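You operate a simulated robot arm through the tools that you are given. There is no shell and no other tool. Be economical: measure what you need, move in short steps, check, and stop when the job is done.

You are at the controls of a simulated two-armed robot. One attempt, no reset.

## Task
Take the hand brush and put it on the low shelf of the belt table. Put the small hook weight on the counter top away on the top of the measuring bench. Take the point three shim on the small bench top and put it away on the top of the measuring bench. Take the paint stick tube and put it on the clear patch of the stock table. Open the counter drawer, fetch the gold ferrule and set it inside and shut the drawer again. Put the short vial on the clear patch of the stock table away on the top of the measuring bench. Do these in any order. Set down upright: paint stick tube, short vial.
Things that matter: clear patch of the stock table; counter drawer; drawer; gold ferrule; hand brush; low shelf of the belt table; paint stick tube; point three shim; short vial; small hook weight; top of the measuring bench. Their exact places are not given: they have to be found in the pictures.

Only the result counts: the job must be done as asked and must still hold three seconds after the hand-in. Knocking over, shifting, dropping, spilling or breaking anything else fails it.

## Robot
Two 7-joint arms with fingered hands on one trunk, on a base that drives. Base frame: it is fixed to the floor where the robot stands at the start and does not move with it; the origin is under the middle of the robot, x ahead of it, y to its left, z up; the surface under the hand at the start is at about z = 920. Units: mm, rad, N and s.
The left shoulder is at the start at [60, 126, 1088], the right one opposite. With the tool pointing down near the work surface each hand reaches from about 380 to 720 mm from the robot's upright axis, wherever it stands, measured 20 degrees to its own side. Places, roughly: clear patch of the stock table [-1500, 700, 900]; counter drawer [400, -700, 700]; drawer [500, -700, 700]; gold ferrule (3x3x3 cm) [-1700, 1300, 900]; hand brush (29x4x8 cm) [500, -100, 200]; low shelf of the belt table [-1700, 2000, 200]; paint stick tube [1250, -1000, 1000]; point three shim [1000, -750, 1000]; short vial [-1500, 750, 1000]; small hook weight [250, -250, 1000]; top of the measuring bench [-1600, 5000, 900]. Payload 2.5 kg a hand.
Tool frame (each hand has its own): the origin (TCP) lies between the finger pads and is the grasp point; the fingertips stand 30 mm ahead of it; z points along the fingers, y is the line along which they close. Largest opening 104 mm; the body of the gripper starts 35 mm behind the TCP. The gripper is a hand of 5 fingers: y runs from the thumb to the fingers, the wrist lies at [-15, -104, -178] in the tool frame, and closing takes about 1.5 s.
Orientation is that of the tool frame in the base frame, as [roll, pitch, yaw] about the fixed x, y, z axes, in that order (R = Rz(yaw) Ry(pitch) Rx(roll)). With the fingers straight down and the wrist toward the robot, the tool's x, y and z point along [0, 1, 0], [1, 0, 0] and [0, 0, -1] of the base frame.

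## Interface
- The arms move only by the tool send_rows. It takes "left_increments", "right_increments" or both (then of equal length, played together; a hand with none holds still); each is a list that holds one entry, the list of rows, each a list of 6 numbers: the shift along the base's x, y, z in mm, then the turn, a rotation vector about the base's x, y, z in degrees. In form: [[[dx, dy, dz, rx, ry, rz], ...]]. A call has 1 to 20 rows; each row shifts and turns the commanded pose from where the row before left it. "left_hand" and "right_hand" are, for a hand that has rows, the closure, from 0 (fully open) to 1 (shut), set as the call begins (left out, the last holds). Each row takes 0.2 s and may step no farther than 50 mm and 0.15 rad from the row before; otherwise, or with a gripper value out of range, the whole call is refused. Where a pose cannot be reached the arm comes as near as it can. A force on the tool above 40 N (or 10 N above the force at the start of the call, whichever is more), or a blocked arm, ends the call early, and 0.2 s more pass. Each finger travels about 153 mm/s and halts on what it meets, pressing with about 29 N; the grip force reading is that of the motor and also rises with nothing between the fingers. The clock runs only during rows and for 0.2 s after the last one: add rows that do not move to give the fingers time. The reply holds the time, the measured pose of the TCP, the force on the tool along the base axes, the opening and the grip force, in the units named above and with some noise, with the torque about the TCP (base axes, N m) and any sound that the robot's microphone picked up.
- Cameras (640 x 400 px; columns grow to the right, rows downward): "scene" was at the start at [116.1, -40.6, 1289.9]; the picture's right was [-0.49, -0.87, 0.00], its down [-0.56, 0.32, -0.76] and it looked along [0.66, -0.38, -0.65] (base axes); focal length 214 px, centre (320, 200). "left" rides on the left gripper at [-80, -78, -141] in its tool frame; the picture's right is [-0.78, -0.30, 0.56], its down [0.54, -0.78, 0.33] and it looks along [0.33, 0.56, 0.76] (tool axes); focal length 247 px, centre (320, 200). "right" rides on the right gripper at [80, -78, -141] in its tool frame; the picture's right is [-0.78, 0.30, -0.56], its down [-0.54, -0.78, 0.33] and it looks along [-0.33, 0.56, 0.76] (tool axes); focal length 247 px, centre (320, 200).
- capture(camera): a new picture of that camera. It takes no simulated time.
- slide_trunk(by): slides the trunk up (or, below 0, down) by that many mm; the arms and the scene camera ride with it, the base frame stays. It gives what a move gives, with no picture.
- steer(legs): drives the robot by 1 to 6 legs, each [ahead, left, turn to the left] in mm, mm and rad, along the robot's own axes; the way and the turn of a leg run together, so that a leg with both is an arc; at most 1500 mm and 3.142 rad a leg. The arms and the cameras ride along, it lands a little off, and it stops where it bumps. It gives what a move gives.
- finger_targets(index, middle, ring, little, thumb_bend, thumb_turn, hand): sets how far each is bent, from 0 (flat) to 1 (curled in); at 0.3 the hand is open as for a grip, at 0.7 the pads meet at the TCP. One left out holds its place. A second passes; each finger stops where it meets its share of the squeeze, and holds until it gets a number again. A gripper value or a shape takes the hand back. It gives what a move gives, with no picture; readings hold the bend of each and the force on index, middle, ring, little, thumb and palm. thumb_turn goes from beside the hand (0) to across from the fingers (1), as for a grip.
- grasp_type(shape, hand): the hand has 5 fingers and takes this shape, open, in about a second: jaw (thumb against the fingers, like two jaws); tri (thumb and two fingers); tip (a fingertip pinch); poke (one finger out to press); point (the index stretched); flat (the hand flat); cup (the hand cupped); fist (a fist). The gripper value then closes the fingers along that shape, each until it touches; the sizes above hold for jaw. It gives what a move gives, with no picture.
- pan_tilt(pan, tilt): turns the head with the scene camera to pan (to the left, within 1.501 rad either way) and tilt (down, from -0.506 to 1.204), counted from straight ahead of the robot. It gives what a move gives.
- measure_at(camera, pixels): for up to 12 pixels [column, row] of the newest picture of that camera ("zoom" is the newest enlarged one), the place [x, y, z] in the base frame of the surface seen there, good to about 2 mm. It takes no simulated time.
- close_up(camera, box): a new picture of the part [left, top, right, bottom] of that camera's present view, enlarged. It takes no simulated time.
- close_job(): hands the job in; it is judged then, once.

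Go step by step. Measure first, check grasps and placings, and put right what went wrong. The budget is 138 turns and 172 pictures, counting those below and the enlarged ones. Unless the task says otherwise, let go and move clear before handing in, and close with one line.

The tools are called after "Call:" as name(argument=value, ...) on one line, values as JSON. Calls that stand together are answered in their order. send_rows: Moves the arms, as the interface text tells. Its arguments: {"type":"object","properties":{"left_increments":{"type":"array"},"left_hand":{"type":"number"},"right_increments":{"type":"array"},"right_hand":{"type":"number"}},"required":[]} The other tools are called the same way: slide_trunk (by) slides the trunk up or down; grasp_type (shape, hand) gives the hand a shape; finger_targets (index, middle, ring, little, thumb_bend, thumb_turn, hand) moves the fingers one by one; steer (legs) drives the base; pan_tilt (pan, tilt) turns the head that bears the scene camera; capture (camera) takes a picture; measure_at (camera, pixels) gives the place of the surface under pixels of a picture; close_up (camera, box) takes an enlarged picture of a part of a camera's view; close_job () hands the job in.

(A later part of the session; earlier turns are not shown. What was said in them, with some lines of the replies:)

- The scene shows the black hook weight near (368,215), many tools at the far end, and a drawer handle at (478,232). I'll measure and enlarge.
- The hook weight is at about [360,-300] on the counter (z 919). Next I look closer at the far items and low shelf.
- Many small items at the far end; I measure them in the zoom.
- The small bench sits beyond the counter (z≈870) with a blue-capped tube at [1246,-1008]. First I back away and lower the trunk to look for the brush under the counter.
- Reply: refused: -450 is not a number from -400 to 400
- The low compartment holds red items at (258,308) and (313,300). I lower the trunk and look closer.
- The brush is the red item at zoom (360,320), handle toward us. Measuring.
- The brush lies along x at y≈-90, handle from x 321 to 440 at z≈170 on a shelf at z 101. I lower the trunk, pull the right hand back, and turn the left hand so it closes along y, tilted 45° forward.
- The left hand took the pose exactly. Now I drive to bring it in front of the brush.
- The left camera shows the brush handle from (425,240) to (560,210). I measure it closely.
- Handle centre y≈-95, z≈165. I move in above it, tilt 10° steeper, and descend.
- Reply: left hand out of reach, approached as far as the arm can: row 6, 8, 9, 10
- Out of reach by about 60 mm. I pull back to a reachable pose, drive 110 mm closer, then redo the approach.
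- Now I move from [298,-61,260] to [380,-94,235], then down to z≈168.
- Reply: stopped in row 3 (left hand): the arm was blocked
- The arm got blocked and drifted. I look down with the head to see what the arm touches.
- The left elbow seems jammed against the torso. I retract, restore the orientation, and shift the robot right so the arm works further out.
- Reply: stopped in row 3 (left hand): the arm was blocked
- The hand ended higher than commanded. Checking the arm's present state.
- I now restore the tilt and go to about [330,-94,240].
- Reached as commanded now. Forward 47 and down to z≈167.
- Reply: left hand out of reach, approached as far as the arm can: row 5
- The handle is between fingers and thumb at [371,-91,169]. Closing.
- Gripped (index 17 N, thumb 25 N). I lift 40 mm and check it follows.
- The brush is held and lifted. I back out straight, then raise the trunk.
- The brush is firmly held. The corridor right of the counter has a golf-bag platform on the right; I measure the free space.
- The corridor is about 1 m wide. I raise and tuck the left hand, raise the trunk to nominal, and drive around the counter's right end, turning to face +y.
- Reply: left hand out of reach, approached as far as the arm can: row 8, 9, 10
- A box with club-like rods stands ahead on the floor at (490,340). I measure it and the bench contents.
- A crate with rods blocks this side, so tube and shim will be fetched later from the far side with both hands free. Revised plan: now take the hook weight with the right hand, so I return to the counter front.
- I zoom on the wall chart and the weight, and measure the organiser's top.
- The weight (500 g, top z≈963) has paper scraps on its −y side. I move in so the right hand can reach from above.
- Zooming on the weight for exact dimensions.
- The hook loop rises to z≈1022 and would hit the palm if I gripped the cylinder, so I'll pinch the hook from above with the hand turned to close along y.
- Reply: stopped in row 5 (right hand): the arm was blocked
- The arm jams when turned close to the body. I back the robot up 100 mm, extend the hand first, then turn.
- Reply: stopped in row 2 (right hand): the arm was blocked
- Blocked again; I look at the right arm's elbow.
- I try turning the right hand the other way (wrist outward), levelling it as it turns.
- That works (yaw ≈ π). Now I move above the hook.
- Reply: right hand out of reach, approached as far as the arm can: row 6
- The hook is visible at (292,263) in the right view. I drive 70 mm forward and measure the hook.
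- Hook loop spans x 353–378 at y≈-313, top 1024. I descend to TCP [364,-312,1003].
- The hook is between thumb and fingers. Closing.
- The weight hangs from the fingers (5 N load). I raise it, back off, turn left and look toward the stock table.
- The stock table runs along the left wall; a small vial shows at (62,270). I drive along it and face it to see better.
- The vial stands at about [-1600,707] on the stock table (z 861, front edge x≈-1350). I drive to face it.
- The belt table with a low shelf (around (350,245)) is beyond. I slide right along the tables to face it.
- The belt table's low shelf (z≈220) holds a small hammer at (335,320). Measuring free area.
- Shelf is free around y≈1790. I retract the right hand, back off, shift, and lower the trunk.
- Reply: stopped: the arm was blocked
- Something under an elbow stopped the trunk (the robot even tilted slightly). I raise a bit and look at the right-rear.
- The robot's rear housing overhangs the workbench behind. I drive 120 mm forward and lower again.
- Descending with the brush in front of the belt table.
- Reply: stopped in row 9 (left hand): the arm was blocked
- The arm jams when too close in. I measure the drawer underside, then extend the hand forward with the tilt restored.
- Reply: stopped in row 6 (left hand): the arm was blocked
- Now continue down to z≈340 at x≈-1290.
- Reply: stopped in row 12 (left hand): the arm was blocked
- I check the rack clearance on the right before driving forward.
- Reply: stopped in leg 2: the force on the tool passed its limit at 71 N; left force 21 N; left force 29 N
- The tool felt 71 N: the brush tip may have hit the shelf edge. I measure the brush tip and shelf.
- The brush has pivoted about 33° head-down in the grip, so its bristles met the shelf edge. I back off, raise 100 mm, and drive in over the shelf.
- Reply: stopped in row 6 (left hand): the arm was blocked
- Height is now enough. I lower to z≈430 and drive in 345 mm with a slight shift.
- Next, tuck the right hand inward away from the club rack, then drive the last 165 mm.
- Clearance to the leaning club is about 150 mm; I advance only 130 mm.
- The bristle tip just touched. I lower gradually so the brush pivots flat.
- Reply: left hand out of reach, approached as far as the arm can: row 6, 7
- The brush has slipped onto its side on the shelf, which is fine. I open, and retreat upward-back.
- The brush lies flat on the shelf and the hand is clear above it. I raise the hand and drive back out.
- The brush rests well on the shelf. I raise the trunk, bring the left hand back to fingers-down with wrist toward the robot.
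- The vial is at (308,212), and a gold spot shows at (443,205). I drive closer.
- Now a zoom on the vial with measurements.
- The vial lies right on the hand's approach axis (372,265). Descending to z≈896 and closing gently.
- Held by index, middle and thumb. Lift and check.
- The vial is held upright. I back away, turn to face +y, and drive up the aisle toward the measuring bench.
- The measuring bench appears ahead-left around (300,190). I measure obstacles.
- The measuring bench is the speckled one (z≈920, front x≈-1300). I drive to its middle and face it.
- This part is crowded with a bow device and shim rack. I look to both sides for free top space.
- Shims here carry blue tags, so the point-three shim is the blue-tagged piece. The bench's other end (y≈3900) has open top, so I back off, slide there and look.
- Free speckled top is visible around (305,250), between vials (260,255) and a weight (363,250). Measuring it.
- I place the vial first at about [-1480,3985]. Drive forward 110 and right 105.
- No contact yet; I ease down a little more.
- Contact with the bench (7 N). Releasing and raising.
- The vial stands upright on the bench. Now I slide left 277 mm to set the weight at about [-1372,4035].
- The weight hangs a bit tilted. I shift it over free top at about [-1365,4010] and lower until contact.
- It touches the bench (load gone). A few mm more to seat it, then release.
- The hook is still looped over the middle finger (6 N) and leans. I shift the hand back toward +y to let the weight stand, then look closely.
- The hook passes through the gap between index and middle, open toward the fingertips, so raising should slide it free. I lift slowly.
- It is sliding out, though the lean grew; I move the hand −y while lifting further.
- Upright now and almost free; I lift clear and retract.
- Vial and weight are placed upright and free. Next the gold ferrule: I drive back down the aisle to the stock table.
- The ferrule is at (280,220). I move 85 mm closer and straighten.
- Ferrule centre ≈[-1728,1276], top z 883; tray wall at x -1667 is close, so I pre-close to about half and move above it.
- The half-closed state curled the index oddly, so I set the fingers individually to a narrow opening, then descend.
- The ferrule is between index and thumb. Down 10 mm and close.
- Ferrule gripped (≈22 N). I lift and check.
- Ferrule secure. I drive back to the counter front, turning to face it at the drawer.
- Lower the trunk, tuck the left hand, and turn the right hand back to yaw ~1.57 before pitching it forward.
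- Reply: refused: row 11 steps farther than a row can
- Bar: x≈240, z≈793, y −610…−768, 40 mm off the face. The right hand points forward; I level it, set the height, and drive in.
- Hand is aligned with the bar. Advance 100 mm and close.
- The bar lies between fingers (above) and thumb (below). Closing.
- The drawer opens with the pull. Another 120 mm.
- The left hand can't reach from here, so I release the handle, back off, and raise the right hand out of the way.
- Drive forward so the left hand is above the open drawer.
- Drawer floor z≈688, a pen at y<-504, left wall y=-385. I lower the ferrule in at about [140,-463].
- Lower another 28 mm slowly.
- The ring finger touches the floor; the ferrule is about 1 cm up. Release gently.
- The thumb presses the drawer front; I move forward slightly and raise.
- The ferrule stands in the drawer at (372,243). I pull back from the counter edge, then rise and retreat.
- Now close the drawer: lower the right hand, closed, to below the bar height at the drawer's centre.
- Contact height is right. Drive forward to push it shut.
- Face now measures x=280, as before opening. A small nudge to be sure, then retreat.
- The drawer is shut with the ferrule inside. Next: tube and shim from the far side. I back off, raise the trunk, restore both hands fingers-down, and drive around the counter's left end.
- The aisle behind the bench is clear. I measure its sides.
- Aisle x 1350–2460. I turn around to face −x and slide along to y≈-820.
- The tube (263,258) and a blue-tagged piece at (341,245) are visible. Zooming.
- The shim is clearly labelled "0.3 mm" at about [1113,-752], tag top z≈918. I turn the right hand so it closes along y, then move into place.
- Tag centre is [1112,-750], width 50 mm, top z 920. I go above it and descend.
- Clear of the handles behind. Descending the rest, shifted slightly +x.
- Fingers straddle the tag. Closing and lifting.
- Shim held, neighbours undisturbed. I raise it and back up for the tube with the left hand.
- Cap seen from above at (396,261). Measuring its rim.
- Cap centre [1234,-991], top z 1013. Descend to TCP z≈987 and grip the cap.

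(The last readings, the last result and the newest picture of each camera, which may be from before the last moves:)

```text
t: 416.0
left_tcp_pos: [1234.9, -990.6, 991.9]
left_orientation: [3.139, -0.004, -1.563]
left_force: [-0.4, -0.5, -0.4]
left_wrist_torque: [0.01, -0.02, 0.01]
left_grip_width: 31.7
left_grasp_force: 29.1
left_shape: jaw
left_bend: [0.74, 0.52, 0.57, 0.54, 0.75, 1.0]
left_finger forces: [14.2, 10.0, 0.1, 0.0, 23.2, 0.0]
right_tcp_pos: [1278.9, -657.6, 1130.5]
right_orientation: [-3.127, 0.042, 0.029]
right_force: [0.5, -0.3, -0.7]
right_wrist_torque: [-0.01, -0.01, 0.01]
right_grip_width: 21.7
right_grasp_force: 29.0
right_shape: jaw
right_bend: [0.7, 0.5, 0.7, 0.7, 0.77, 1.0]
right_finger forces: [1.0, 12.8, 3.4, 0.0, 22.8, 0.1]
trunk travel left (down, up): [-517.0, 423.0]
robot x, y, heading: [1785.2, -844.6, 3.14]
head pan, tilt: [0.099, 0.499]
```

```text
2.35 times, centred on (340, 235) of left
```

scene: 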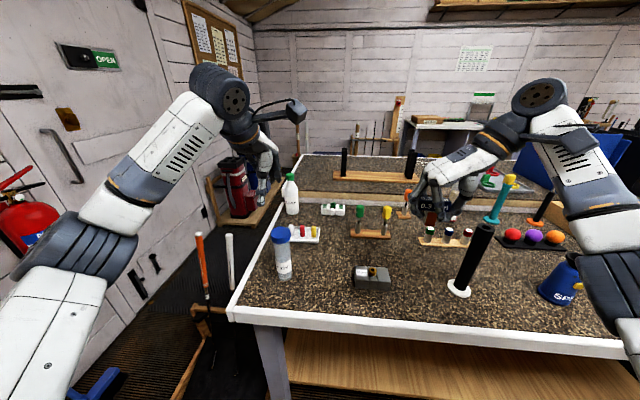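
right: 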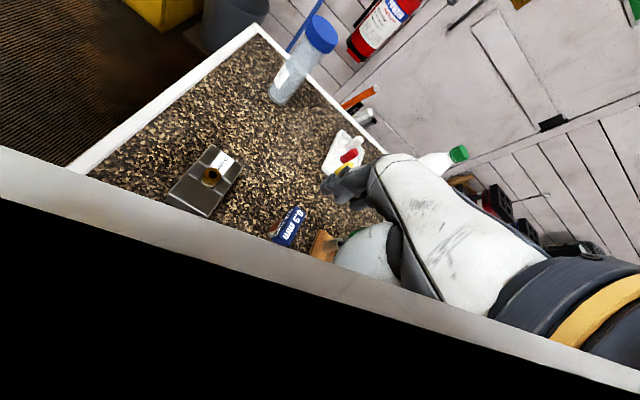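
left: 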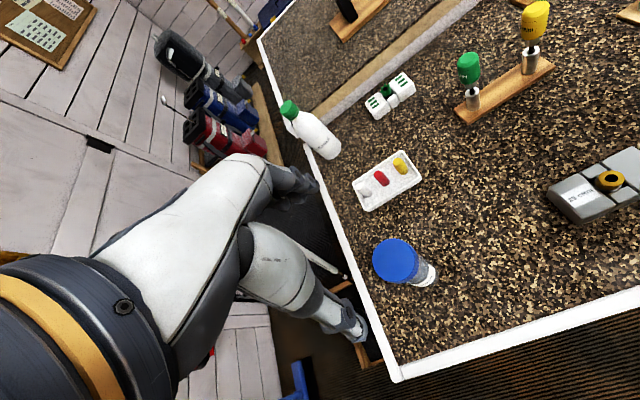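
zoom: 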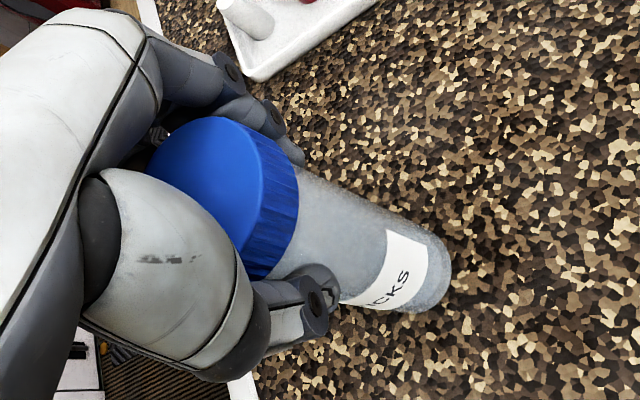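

Gripped (index 14, middle 10, thumb 23 N). Lifting and checking.

Call:
send_rows(left_increments=[[[0, 0, 15, 0, 0, 0], [0, 0, 25, 0, 0, 0], [0, 0, 30, 0, 0, 0], [0, 0, 30, 0, 0, 0], [0, 0, 30, 0, 0, 0], [10, 0, 30, 0, 0, 0], [10, 0, 20, 0, 0, 0], [0, 0, 0, 0, 0, 0]]])

Call:
close_up(camera="scene", box=[200, 100, 360, 260])

```text
t: 417.8
left_tcp_pos: [1254.9, -989.0, 1173.2]
left_orientation: [3.141, -0.003, -1.564]
left_force: [-0.8, 0.6, 0.2]
left_wrist_torque: [0.0, 0.01, 0.0]
left_grip_width: 32.1
left_grasp_force: 28.7
left_shape: jaw
left_bend: [0.74, 0.52, 0.58, 0.54, 0.75, 1.0]
left_finger forces: [14.2, 10.0, 0.0, 0.0, 23.0, 0.0]
right_tcp_pos: [1278.4, -657.7, 1129.3]
right_orientation: [-3.128, 0.042, 0.031]
right_force: [0.3, -0.4, 0.1]
right_wrist_torque: [0.01, -0.04, 0.0]
right_grip_width: 21.4
right_grasp_force: 28.9
right_shape: jaw
right_bend: [0.7, 0.5, 0.7, 0.7, 0.77, 1.0]
right_finger forces: [1.0, 12.8, 3.5, 0.0, 22.8, 0.0]
trunk travel left (down, up): [-517.0, 423.0]
robot x, y, heading: [1786.7, -846.1, 3.132]
head pan, tilt: [0.099, 0.499]
```

```text
2.50 times, centred on (280, 180) of scene
```

zoom: 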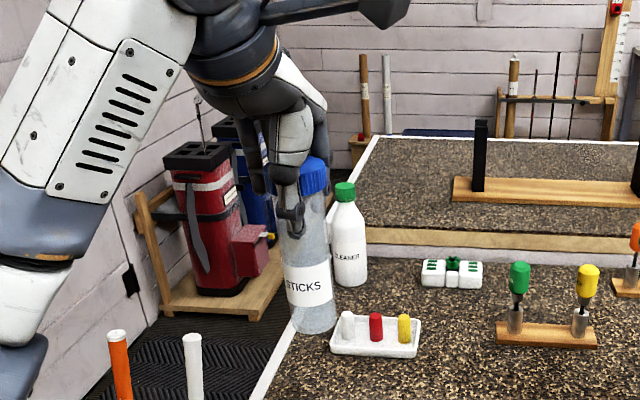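

The tube hangs upright in the grip. I back away and slide out along the aisle.

Call:
steer(legs=[[-150, 0, 0], [0, -1000, 0], [0, -1050, 0]])

```text
t: 429.1
left_tcp_pos: [1391.7, 1071.0, 1172.4]
left_orientation: [3.14, -0.005, -1.541]
left_force: [0.9, -0.2, -0.9]
left_wrist_torque: [0.0, -0.04, -0.01]
left_grip_width: 32.1
left_grasp_force: 29.8
left_shape: jaw
left_bend: [0.74, 0.52, 0.58, 0.54, 0.75, 1.0]
left_finger forces: [14.3, 10.2, 0.0, 0.1, 23.0, 0.0]
right_tcp_pos: [1408.2, 1402.1, 1131.1]
right_orientation: [-3.128, 0.042, 0.053]
right_force: [-0.3, 0.3, -0.5]
right_wrist_torque: [0.01, -0.03, 0.02]
right_grip_width: 21.5
right_grasp_force: 28.5
right_shape: jaw
right_bend: [0.7, 0.5, 0.7, 0.7, 0.77, 1.0]
right_finger forces: [1.0, 12.6, 3.4, 0.0, 22.8, 0.1]
trunk travel left (down, up): [-517.0, 423.0]
robot x, y, heading: [1914.2, 1226.3, -3.122]
head pan, tilt: [0.099, 0.499]
```

Call:
steer(legs=[[1400, 40, -0.02], [1200, 0, 0], [0, 330, 0]])

Call:
pan_tilt(pan=0.15, tilt=0.5)

Call:
capture(camera="scene")

```text
t: 443.7
left_tcp_pos: [-1272.2, 761.0, 1172.4]
left_orientation: [3.139, -0.003, -1.593]
left_force: [0.1, 1.2, -0.4]
left_wrist_torque: [0.0, 0.0, 0.02]
left_grip_width: 32.0
left_grasp_force: 28.8
left_shape: jaw
left_bend: [0.74, 0.52, 0.58, 0.54, 0.75, 1.0]
left_finger forces: [14.4, 10.2, 0.0, 0.0, 23.0, 0.0]
right_tcp_pos: [-1239.9, 1090.7, 1129.5]
right_orientation: [-3.128, 0.041, 0.001]
right_force: [0.7, 0.7, -1.0]
right_wrist_torque: [0.01, 0.02, 0.01]
right_grip_width: 21.3
right_grasp_force: 29.1
right_shape: jaw
right_bend: [0.7, 0.5, 0.7, 0.7, 0.77, 1.0]
right_finger forces: [0.9, 12.5, 3.4, 0.0, 22.7, 0.1]
trunk travel left (down, up): [-517.0, 423.0]
robot x, y, heading: [-739.9, 890.7, 3.106]
head pan, tilt: [0.099, 0.499]
```

```text
t: 444.3
left_tcp_pos: [-1273.6, 762.0, 1173.0]
left_orientation: [3.14, -0.003, -1.593]
left_force: [-0.3, 0.2, -0.4]
left_wrist_torque: [0.0, 0.01, 0.0]
left_grip_width: 32.2
left_grasp_force: 28.9
left_shape: jaw
left_bend: [0.74, 0.52, 0.58, 0.54, 0.75, 1.0]
left_finger forces: [14.4, 10.3, 0.0, 0.0, 23.0, 0.0]
right_tcp_pos: [-1238.3, 1090.8, 1129.7]
right_orientation: [-3.128, 0.044, -0.001]
right_force: [-0.2, 0.5, 0.0]
right_wrist_torque: [0.0, -0.02, -0.02]
right_grip_width: 21.6
right_grasp_force: 28.8
right_shape: jaw
right_bend: [0.7, 0.5, 0.7, 0.7, 0.77, 1.0]
right_finger forces: [0.9, 12.4, 3.3, 0.0, 22.8, 0.0]
trunk travel left (down, up): [-517.0, 423.0]
robot x, y, heading: [-744.9, 886.5, 3.109]
head pan, tilt: [0.15, 0.499]
```

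```text
19 pictures are left
```

scene: 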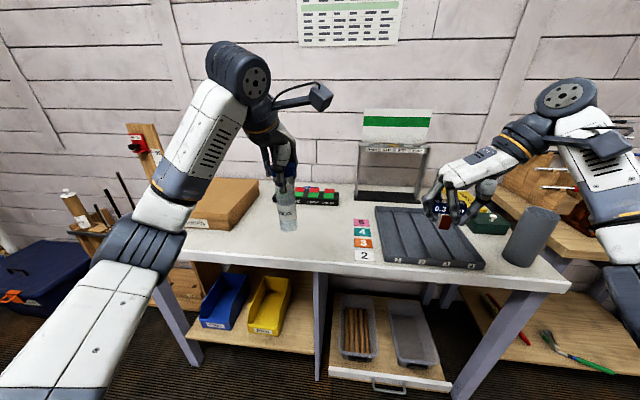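

Forward 255 mm to put the tube over the clear patch.

Call:
steer(legs=[[255, 0, 0.033]])

Call:
send_rows(left_increments=[[[0, 0, -30, 0, 0, 0], [0, 0, -30, 0, 0, 0], [0, 0, -30, 0, 0, 0], [0, 0, -30, 0, 0, 0], [0, 0, -30, 0, 0, 0], [0, 0, -15, 0, 0, 0], [0, 0, -8, 0, 0, 0], [0, 0, 0, 0, 0, 0]]])

Call:
close_up(camera="scene", box=[180, 140, 380, 300])

```text
t: 446.2
left_tcp_pos: [-1528.5, 749.4, 1173.2]
left_orientation: [3.14, -0.004, -1.563]
left_force: [-0.3, 0.8, -0.5]
left_wrist_torque: [0.01, -0.04, 0.01]
left_grip_width: 32.1
left_grasp_force: 29.3
left_shape: jaw
left_bend: [0.74, 0.52, 0.58, 0.54, 0.75, 1.0]
left_finger forces: [14.3, 10.5, 0.0, 0.1, 22.9, 0.1]
right_tcp_pos: [-1505.2, 1081.8, 1129.6]
right_orientation: [-3.126, 0.041, 0.029]
right_force: [-0.5, -0.8, 0.1]
right_wrist_torque: [-0.02, -0.05, -0.02]
right_grip_width: 21.5
right_grasp_force: 28.8
right_shape: jaw
right_bend: [0.7, 0.5, 0.7, 0.7, 0.77, 1.0]
right_finger forces: [0.9, 12.4, 3.3, 0.1, 22.6, 0.1]
trunk travel left (down, up): [-517.0, 423.0]
robot x, y, heading: [-1002.6, 898.9, 3.143]
head pan, tilt: [0.15, 0.499]
```

```text
t: 448.0
left_tcp_pos: [-1529.1, 748.6, 1000.4]
left_orientation: [3.137, -0.004, -1.564]
left_force: [0.3, -0.3, -1.5]
left_wrist_torque: [0.0, -0.01, 0.02]
left_grip_width: 32.1
left_grasp_force: 29.3
left_shape: jaw
left_bend: [0.74, 0.52, 0.58, 0.54, 0.75, 1.0]
left_finger forces: [14.3, 10.4, 0.0, 0.0, 23.0, 0.1]
right_tcp_pos: [-1505.5, 1081.2, 1129.4]
right_orientation: [-3.128, 0.04, 0.031]
right_force: [-0.1, -0.7, 0.2]
right_wrist_torque: [-0.01, -0.01, -0.01]
right_grip_width: 21.6
right_grasp_force: 29.2
right_shape: jaw
right_bend: [0.7, 0.5, 0.7, 0.7, 0.77, 1.0]
right_finger forces: [0.8, 12.3, 3.3, 0.0, 22.7, 0.1]
trunk travel left (down, up): [-517.0, 423.0]
robot x, y, heading: [-1002.0, 894.2, 3.139]
head pan, tilt: [0.15, 0.499]
```

```text
2.50 times, centred on (280, 220) of scene
```

zoom: 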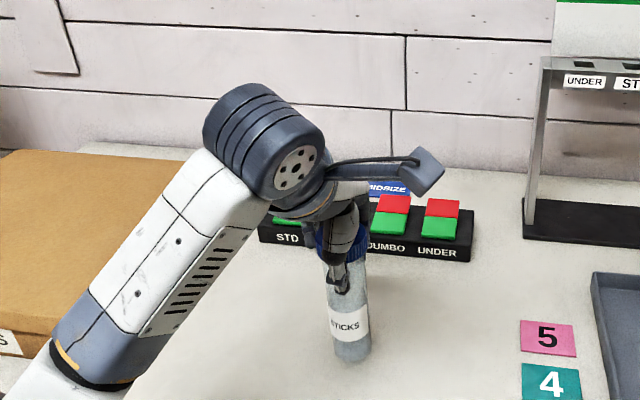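

Upright over the clear patch, about 8 mm above the top. I ease it down in small steps.

Call:
send_rows(left_increments=[[[0, 0, -4, 0, 0, 0], [0, 0, -2, 0, 0, 0], [0, 0, -1, 0, 0, 0], [0, 0, 0, 0, 0, 0]]])

Call:
send_rows(left_increments=[[[0, 0, -1, 0, 0, 0], [0, 0, 0, 0, 0, 0]]])

Call:
send_rows(left_increments=[[[0, 0, -1, 0, 0, 0], [0, 0, 0, 0, 0, 0]]])

```text
t: 449.0
left_tcp_pos: [-1529.5, 750.4, 993.4]
left_orientation: [3.138, -0.004, -1.562]
left_force: [0.3, 0.6, -0.7]
left_wrist_torque: [0.01, 0.0, -0.01]
left_grip_width: 31.8
left_grasp_force: 29.4
left_shape: jaw
left_bend: [0.74, 0.52, 0.58, 0.54, 0.75, 1.0]
left_finger forces: [14.2, 10.5, 0.0, 0.0, 23.0, 0.0]
right_tcp_pos: [-1505.0, 1081.1, 1130.0]
right_orientation: [-3.127, 0.043, 0.031]
right_force: [-0.2, -0.3, -1.2]
right_wrist_torque: [-0.02, 0.01, 0.0]
right_grip_width: 21.7
right_grasp_force: 28.4
right_shape: jaw
right_bend: [0.7, 0.5, 0.7, 0.7, 0.77, 1.0]
right_finger forces: [0.9, 12.4, 3.3, 0.1, 22.5, 0.0]
trunk travel left (down, up): [-517.0, 423.0]
robot x, y, heading: [-999.8, 894.0, 3.139]
head pan, tilt: [0.15, 0.499]
```

```text
t: 449.6
left_tcp_pos: [-1528.5, 750.1, 991.5]
left_orientation: [3.138, -0.003, -1.564]
left_force: [0.2, 0.3, -0.7]
left_wrist_torque: [0.04, 0.01, 0.0]
left_grip_width: 32.0
left_grasp_force: 29.4
left_shape: jaw
left_bend: [0.74, 0.52, 0.58, 0.54, 0.75, 1.0]
left_finger forces: [14.4, 10.4, 0.1, 0.0, 23.0, 0.0]
right_tcp_pos: [-1505.7, 1080.6, 1130.5]
right_orientation: [-3.128, 0.042, 0.031]
right_force: [0.0, -0.1, 0.1]
right_wrist_torque: [0.01, 0.0, -0.02]
right_grip_width: 21.5
right_grasp_force: 29.8
right_shape: jaw
right_bend: [0.7, 0.5, 0.7, 0.7, 0.77, 1.0]
right_finger forces: [0.8, 12.4, 3.2, 0.0, 22.6, 0.1]
trunk travel left (down, up): [-517.0, 423.0]
robot x, y, heading: [-1000.1, 895.4, 3.141]
head pan, tilt: [0.15, 0.499]
```

```text
t: 450.2
left_tcp_pos: [-1528.8, 750.3, 991.4]
left_orientation: [3.136, -0.001, -1.564]
left_force: [0.0, 0.9, 3.7]
left_wrist_torque: [-0.02, 0.01, 0.0]
left_grip_width: 32.2
left_grasp_force: 28.7
left_shape: jaw
left_bend: [0.74, 0.52, 0.58, 0.54, 0.75, 1.0]
left_finger forces: [14.5, 10.7, 0.0, 0.0, 23.7, 0.0]
right_tcp_pos: [-1505.5, 1080.7, 1130.5]
right_orientation: [-3.128, 0.041, 0.031]
right_force: [-0.1, -0.3, -0.1]
right_wrist_torque: [0.0, -0.06, -0.02]
right_grip_width: 21.2
right_grasp_force: 28.9
right_shape: jaw
right_bend: [0.7, 0.5, 0.7, 0.7, 0.77, 1.0]
right_finger forces: [1.0, 12.4, 3.2, 0.0, 22.7, 0.1]
trunk travel left (down, up): [-517.0, 423.0]
robot x, y, heading: [-995.6, 892.3, 3.139]
head pan, tilt: [0.15, 0.499]
```

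Contact. Release and rise.

Call:
send_rows(left_increments=[[[0, 0, 0, 0, 0, 0], [0, 0, 0, 0, 0, 0], [0, 0, 0, 0, 0, 0], [0, 0, 0, 0, 0, 0], [0, 0, 0, 0, 0, 0], [0, 0, 0, 0, 0, 0]]], left_hand=0)

Call:
send_rows(left_increments=[[[0, 0, 15, 0, 0, 0], [0, 0, 25, 0, 0, 0], [0, 0, 30, 0, 0, 0], [0, 0, 30, 0, 0, 0], [0, 0, 30, 0, 0, 0], [0, 0, 30, 0, 0, 0], [0, 0, 0, 0, 0, 0]]])

Call:
close_up(camera="scene", box=[180, 140, 380, 300])

```text
t: 451.6
left_tcp_pos: [-1529.5, 750.4, 990.3]
left_orientation: [3.138, -0.004, -1.564]
left_force: [-0.4, -0.2, 0.2]
left_wrist_torque: [0.0, -0.04, 0.01]
left_grip_width: 103.5
left_grasp_force: 0.1
left_shape: jaw
left_bend: [0.3, 0.3, 0.3, 0.3, 0.3, 0.98]
left_finger forces: [0.1, 0.0, 0.1, 0.0, 0.1, 0.0]
right_tcp_pos: [-1505.4, 1081.9, 1130.6]
right_orientation: [-3.128, 0.042, 0.03]
right_force: [0.1, -0.1, -1.1]
right_wrist_torque: [0.03, -0.01, 0.0]
right_grip_width: 21.3
right_grasp_force: 29.1
right_shape: jaw
right_bend: [0.7, 0.5, 0.7, 0.7, 0.77, 1.0]
right_finger forces: [0.8, 12.5, 3.3, 0.0, 22.6, 0.1]
trunk travel left (down, up): [-517.0, 423.0]
robot x, y, heading: [-999.7, 896.1, 3.138]
head pan, tilt: [0.15, 0.499]
```

```text
t: 453.2
left_tcp_pos: [-1531.0, 750.2, 1151.9]
left_orientation: [3.141, -0.004, -1.562]
left_force: [-1.2, -0.4, -0.4]
left_wrist_torque: [-0.03, 0.0, 0.03]
left_grip_width: 103.6
left_grasp_force: 0.1
left_shape: jaw
left_bend: [0.3, 0.3, 0.3, 0.3, 0.3, 0.98]
left_finger forces: [0.1, 0.1, 0.0, 0.1, 0.0, 0.0]
right_tcp_pos: [-1505.1, 1080.1, 1130.2]
right_orientation: [-3.126, 0.043, 0.032]
right_force: [1.0, -0.4, -0.5]
right_wrist_torque: [0.02, -0.02, 0.03]
right_grip_width: 21.7
right_grasp_force: 29.2
right_shape: jaw
right_bend: [0.7, 0.5, 0.7, 0.7, 0.77, 1.0]
right_finger forces: [0.9, 12.4, 3.3, 0.0, 22.6, 0.0]
trunk travel left (down, up): [-517.0, 423.0]
robot x, y, heading: [-998.3, 894.6, 3.143]
head pan, tilt: [0.15, 0.499]
```

```text
2.50 times, centred on (280, 220) of scene
```

zoom: 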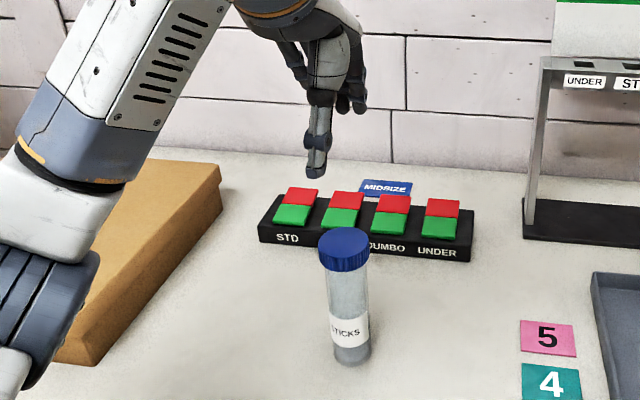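

Tube stands upright on the clear patch. I tuck the left hand, back off and turn up the aisle with the shim.

Call:
send_rows(left_increments=[[[20, 0, 15, 0, 0, 0], [25, 0, 15, 0, 0, 0], [25, 0, 15, 0, 0, 0], [25, 0, 15, 0, 0, 0], [25, 0, 0, 0, 0, 0], [0, 0, 0, 0, 0, 0]]])

Call:
steer(legs=[[-130, 0, 0], [0, 0, -1.571]])

```text
t: 454.6
left_tcp_pos: [-1409.5, 749.0, 1212.4]
left_orientation: [3.139, -0.003, -1.562]
left_force: [-0.6, -0.2, 0.7]
left_wrist_torque: [0.01, 0.03, -0.02]
left_grip_width: 103.8
left_grasp_force: 0.1
left_shape: jaw
left_bend: [0.3, 0.3, 0.3, 0.3, 0.3, 0.98]
left_finger forces: [0.1, 0.0, 0.1, 0.1, 0.1, 0.0]
right_tcp_pos: [-1504.7, 1081.7, 1129.9]
right_orientation: [-3.127, 0.044, 0.03]
right_force: [-0.8, 0.3, -0.9]
right_wrist_torque: [0.01, -0.03, -0.02]
right_grip_width: 21.6
right_grasp_force: 28.4
right_shape: jaw
right_bend: [0.7, 0.5, 0.7, 0.7, 0.77, 1.0]
right_finger forces: [0.9, 12.4, 3.3, 0.1, 22.7, 0.1]
trunk travel left (down, up): [-517.0, 423.0]
robot x, y, heading: [-1004.5, 892.9, 3.139]
head pan, tilt: [0.15, 0.499]
```

```text
t: 459.7
left_tcp_pos: [-1017.6, 1301.0, 1212.2]
left_orientation: [3.138, -0.003, -3.133]
left_force: [0.3, 0.0, 0.2]
left_wrist_torque: [0.01, 0.02, -0.05]
left_grip_width: 103.8
left_grasp_force: 0.0
left_shape: jaw
left_bend: [0.3, 0.3, 0.3, 0.3, 0.3, 0.98]
left_finger forces: [0.0, 0.0, 0.1, 0.1, 0.1, 0.0]
right_tcp_pos: [-686.9, 1397.7, 1130.0]
right_orientation: [-3.129, 0.043, -1.536]
right_force: [-0.8, -0.4, -0.2]
right_wrist_torque: [-0.01, -0.01, 0.0]
right_grip_width: 21.4
right_grasp_force: 29.4
right_shape: jaw
right_bend: [0.7, 0.5, 0.7, 0.7, 0.77, 1.0]
right_finger forces: [0.6, 12.2, 3.2, 0.1, 22.5, 0.0]
trunk travel left (down, up): [-517.0, 423.0]
robot x, y, heading: [-874.5, 894.8, 1.568]
head pan, tilt: [0.15, 0.499]
```

Heading is good. Drive up the aisle and turn to face the measuring bench.

Call:
steer(legs=[[1400, 0, 0], [1330, 0, 0], [0, 0, 1.571]])

Call:
pan_tilt(pan=-0.2, tilt=0.5)

Call:
capture(camera="scene")

```text
t: 476.9
left_tcp_pos: [-1309.2, 3488.0, 1212.5]
left_orientation: [3.137, -0.003, -1.527]
left_force: [0.7, -0.3, 0.5]
left_wrist_torque: [0.01, -0.03, 0.0]
left_grip_width: 103.6
left_grasp_force: 0.1
left_shape: jaw
left_bend: [0.3, 0.3, 0.3, 0.3, 0.3, 0.98]
left_finger forces: [0.0, 0.0, 0.0, 0.0, 0.0, 0.1]
right_tcp_pos: [-1416.4, 3815.9, 1131.2]
right_orientation: [-3.128, 0.04, 0.067]
right_force: [0.3, -0.5, -0.4]
right_wrist_torque: [0.01, -0.04, -0.02]
right_grip_width: 21.5
right_grasp_force: 29.3
right_shape: jaw
right_bend: [0.7, 0.5, 0.7, 0.7, 0.77, 1.0]
right_finger forces: [0.4, 11.9, 2.9, 0.0, 22.3, 0.0]
trunk travel left (down, up): [-517.0, 423.0]
robot x, y, heading: [-908.5, 3648.2, -3.111]
head pan, tilt: [0.15, 0.499]
```

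```text
t: 477.7
left_tcp_pos: [-1308.9, 3488.0, 1212.2]
left_orientation: [3.138, -0.003, -1.526]
left_force: [-0.9, 0.3, 0.2]
left_wrist_torque: [0.01, 0.04, 0.02]
left_grip_width: 103.6
left_grasp_force: 0.0
left_shape: jaw
left_bend: [0.3, 0.3, 0.3, 0.3, 0.3, 0.98]
left_finger forces: [0.0, 0.1, 0.0, 0.0, 0.0, 0.1]
right_tcp_pos: [-1414.6, 3815.2, 1130.8]
right_orientation: [-3.128, 0.042, 0.068]
right_force: [-0.5, 0.3, -0.1]
right_wrist_torque: [0.0, 0.02, 0.01]
right_grip_width: 21.6
right_grasp_force: 29.0
right_shape: jaw
right_bend: [0.7, 0.5, 0.7, 0.7, 0.77, 1.0]
right_finger forces: [0.3, 12.0, 2.9, 0.1, 22.2, 0.0]
trunk travel left (down, up): [-517.0, 423.0]
robot x, y, heading: [-904.6, 3646.6, -3.11]
head pan, tilt: [-0.201, 0.499]
```

```text
16 pictures are left
5 turns are left
```

scene: 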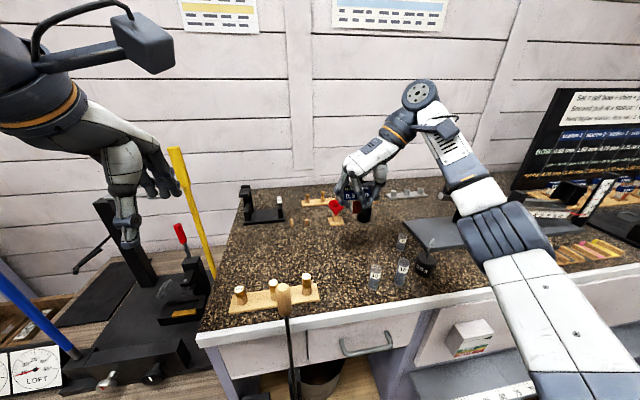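

The bench top around [-1470,3814] is free speckle. I move 55 mm forward, descend to just above the top, and check.

Call:
measure_at(camera="scene", pixels=[[340, 250], [330, 232], [336, 208], [310, 285], [375, 272], [350, 262]])

Call:
steer(legs=[[55, 0, 0]])

Call:
send_rows(right_increments=[[[0, 0, -30, 0, 0, 0], [0, 0, -30, 0, 0, 0], [0, 0, -30, 0, 0, 0], [0, 0, -30, 0, 0, 0], [0, 0, -25, 0, 0, 0], [0, 0, -12, 0, 0, 0], [0, 0, 0, 0, 0, 0]]])

Call:
close_up(camera="scene", box=[240, 160, 460, 310])

```text
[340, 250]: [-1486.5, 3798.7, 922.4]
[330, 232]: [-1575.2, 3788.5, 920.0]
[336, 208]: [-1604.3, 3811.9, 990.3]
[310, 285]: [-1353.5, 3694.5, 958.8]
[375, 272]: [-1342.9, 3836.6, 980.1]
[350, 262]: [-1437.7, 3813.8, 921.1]
```

```text
t: 478.7
left_tcp_pos: [-1363.6, 3483.8, 1211.3]
left_orientation: [3.14, -0.004, -1.525]
left_force: [-0.5, 0.9, 0.1]
left_wrist_torque: [-0.01, -0.01, -0.04]
left_grip_width: 103.6
left_grasp_force: 0.1
left_shape: jaw
left_bend: [0.3, 0.3, 0.3, 0.3, 0.3, 0.98]
left_finger forces: [0.1, 0.0, 0.0, 0.0, 0.0, 0.0]
right_tcp_pos: [-1470.9, 3813.9, 1130.5]
right_orientation: [-3.128, 0.043, 0.067]
right_force: [0.0, -0.1, -0.7]
right_wrist_torque: [0.04, -0.01, 0.03]
right_grip_width: 21.4
right_grasp_force: 28.9
right_shape: jaw
right_bend: [0.7, 0.5, 0.7, 0.7, 0.77, 1.0]
right_finger forces: [0.2, 11.9, 2.9, 0.0, 22.4, 0.1]
trunk travel left (down, up): [-517.0, 423.0]
robot x, y, heading: [-962.5, 3645.4, -3.108]
head pan, tilt: [-0.201, 0.499]
```

```text
t: 480.3
left_tcp_pos: [-1363.3, 3486.5, 1211.8]
left_orientation: [3.138, -0.004, -1.526]
left_force: [-0.5, -0.2, -0.6]
left_wrist_torque: [0.01, 0.01, 0.0]
left_grip_width: 103.8
left_grasp_force: 0.0
left_shape: jaw
left_bend: [0.3, 0.3, 0.3, 0.3, 0.3, 0.98]
left_finger forces: [0.1, 0.0, 0.1, 0.0, 0.1, 0.1]
right_tcp_pos: [-1469.4, 3813.8, 971.7]
right_orientation: [-3.128, 0.04, 0.068]
right_force: [0.2, -0.1, -0.2]
right_wrist_torque: [-0.02, 0.0, -0.01]
right_grip_width: 21.3
right_grasp_force: 29.4
right_shape: jaw
right_bend: [0.7, 0.5, 0.7, 0.7, 0.77, 1.0]
right_finger forces: [0.2, 12.0, 2.9, 0.0, 22.2, 0.0]
trunk travel left (down, up): [-517.0, 423.0]
robot x, y, heading: [-958.3, 3646.2, -3.118]
head pan, tilt: [-0.201, 0.499]
```

```text
2.67 times, centred on (350, 235) of scene
4 turns are left
```

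zoom: 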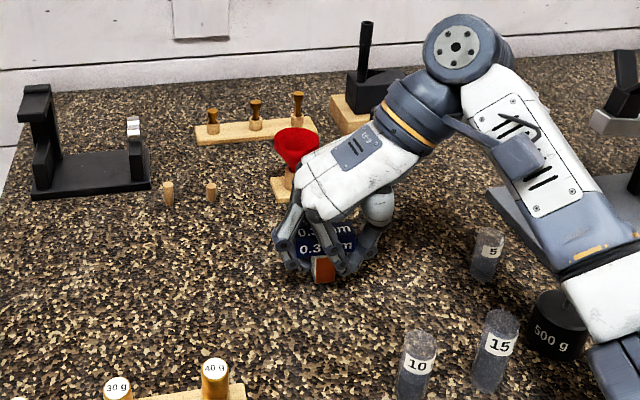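

The shim is about 6 mm above free bench top. Lower to contact, release, and rise straight up.

Call:
send_rows(right_increments=[[[0, 0, -3, 0, 0, 0], [0, 0, -2, 0, 0, 0], [0, 0, -1, 0, 0, 0], [0, 0, 0, 0, 0, 0]]])

Call:
send_rows(right_increments=[[[0, 0, 0, 0, 0, 0], [0, 0, 0, 0, 0, 0], [0, 0, 0, 0, 0, 0], [0, 0, 0, 0, 0, 0], [0, 0, 0, 0, 0, 0], [0, 0, 0, 0, 0, 0]]], right_hand=0)

Call:
send_rows(right_increments=[[[0, 0, 10, 0, 0, 0], [0, 0, 15, 0, 0, 0], [0, 0, 25, 0, 0, 0], [0, 0, 30, 0, 0, 0], [0, 0, 30, 0, 0, 0], [0, 0, 30, 0, 0, 0], [0, 0, 20, 0, 0, 0], [0, 0, 0, 0, 0, 0]]])

Call:
close_up(camera="scene", box=[240, 160, 460, 310])

```text
t: 481.3
left_tcp_pos: [-1362.3, 3485.3, 1211.9]
left_orientation: [3.139, -0.005, -1.527]
left_force: [0.7, -0.5, 0.5]
left_wrist_torque: [0.0, -0.02, -0.01]
left_grip_width: 103.6
left_grasp_force: 0.1
left_shape: jaw
left_bend: [0.3, 0.3, 0.3, 0.3, 0.3, 0.98]
left_finger forces: [0.0, 0.0, 0.0, 0.1, 0.1, 0.1]
right_tcp_pos: [-1469.2, 3813.6, 967.4]
right_orientation: [-3.129, 0.043, 0.069]
right_force: [-0.8, -0.1, -0.4]
right_wrist_torque: [-0.03, 0.01, 0.01]
right_grip_width: 21.4
right_grasp_force: 28.7
right_shape: jaw
right_bend: [0.7, 0.5, 0.7, 0.7, 0.77, 1.0]
right_finger forces: [0.2, 11.9, 2.9, 0.0, 22.2, 0.0]
trunk travel left (down, up): [-517.0, 423.0]
robot x, y, heading: [-958.4, 3647.1, -3.11]
head pan, tilt: [-0.201, 0.499]
```

```text
t: 482.7
left_tcp_pos: [-1363.0, 3485.9, 1211.4]
left_orientation: [3.137, -0.003, -1.526]
left_force: [0.0, -0.1, -0.6]
left_wrist_torque: [0.01, 0.03, 0.0]
left_grip_width: 103.9
left_grasp_force: 0.1
left_shape: jaw
left_bend: [0.3, 0.3, 0.3, 0.3, 0.3, 0.98]
left_finger forces: [0.0, 0.1, 0.0, 0.1, 0.1, 0.0]
right_tcp_pos: [-1469.2, 3814.8, 968.5]
right_orientation: [-3.127, 0.043, 0.066]
right_force: [0.4, 0.3, 0.0]
right_wrist_torque: [0.02, -0.01, 0.01]
right_grip_width: 103.4
right_grasp_force: 0.0
right_shape: jaw
right_bend: [0.3, 0.3, 0.3, 0.3, 0.3, 0.98]
right_finger forces: [0.0, 0.0, 0.1, 0.0, 0.0, 0.0]
trunk travel left (down, up): [-517.0, 423.0]
robot x, y, heading: [-962.4, 3646.1, -3.105]
head pan, tilt: [-0.201, 0.499]
```

```text
t: 484.5
left_tcp_pos: [-1362.3, 3485.0, 1211.1]
left_orientation: [3.138, -0.004, -1.527]
left_force: [0.0, 0.2, 0.5]
left_wrist_torque: [-0.01, 0.05, 0.04]
left_grip_width: 104.0
left_grasp_force: 0.0
left_shape: jaw
left_bend: [0.3, 0.3, 0.3, 0.3, 0.3, 0.98]
left_finger forces: [0.0, 0.1, 0.0, 0.1, 0.1, 0.1]
right_tcp_pos: [-1471.8, 3813.7, 1125.8]
right_orientation: [-3.127, 0.042, 0.069]
right_force: [0.5, 0.7, -0.4]
right_wrist_torque: [-0.01, 0.03, 0.01]
right_grip_width: 103.7
right_grasp_force: 0.1
right_shape: jaw
right_bend: [0.3, 0.3, 0.3, 0.3, 0.3, 0.98]
right_finger forces: [0.0, 0.2, 0.0, 0.1, 0.0, 0.0]
trunk travel left (down, up): [-517.0, 423.0]
robot x, y, heading: [-960.9, 3647.1, -3.111]
head pan, tilt: [-0.201, 0.499]
```

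```text
2.67 times, centred on (350, 235) of scene
3 turns are left
```

zoom: 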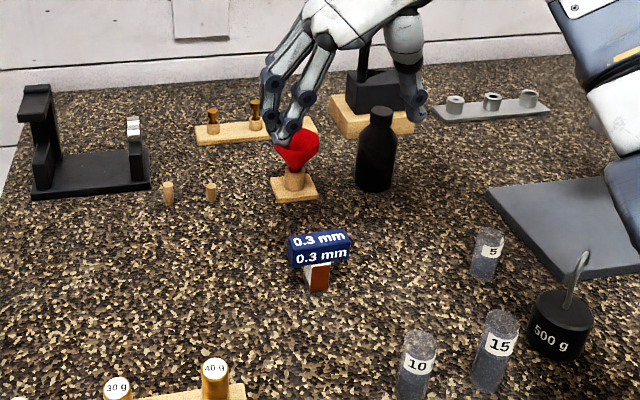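

The 0.3 mm shim stands free on the measuring bench, with the 5 g vial and 500 g weight upright beside it. Both hands are empty and clear, so I hand in.

Call:
steer(legs=[[-120, 0, 0]])

Call:
close_job()

```text
t: 485.7
left_tcp_pos: [-1240.2, 3489.2, 1213.1]
left_orientation: [3.137, -0.004, -1.526]
left_force: [-0.1, -0.2, 0.3]
left_wrist_torque: [0.02, 0.05, -0.03]
left_grip_width: 103.5
left_grasp_force: 0.0
left_shape: jaw
left_bend: [0.3, 0.3, 0.3, 0.3, 0.3, 0.98]
left_finger forces: [0.1, 0.1, 0.0, 0.1, 0.1, 0.0]
right_tcp_pos: [-1346.2, 3818.4, 1127.4]
right_orientation: [-3.128, 0.042, 0.065]
right_force: [0.1, 0.7, -0.2]
right_wrist_torque: [0.01, 0.01, 0.02]
right_grip_width: 103.8
right_grasp_force: 0.0
right_shape: jaw
right_bend: [0.3, 0.3, 0.3, 0.3, 0.3, 0.98]
right_finger forces: [0.0, 0.0, 0.1, 0.1, 0.1, 0.1]
trunk travel left (down, up): [-517.0, 423.0]
robot x, y, heading: [-838.7, 3648.0, -3.11]
head pan, tilt: [-0.201, 0.499]
```

```text
The job is handed in.
```

All six tasks are done and handed in: the brush is on the low shelf (lying on its side), the tube stands on the clear patch, the ferrule is in the shut drawer, and the weight, vial and 0.3 mm shim are on the measuring bench, with the tube and vial upright.
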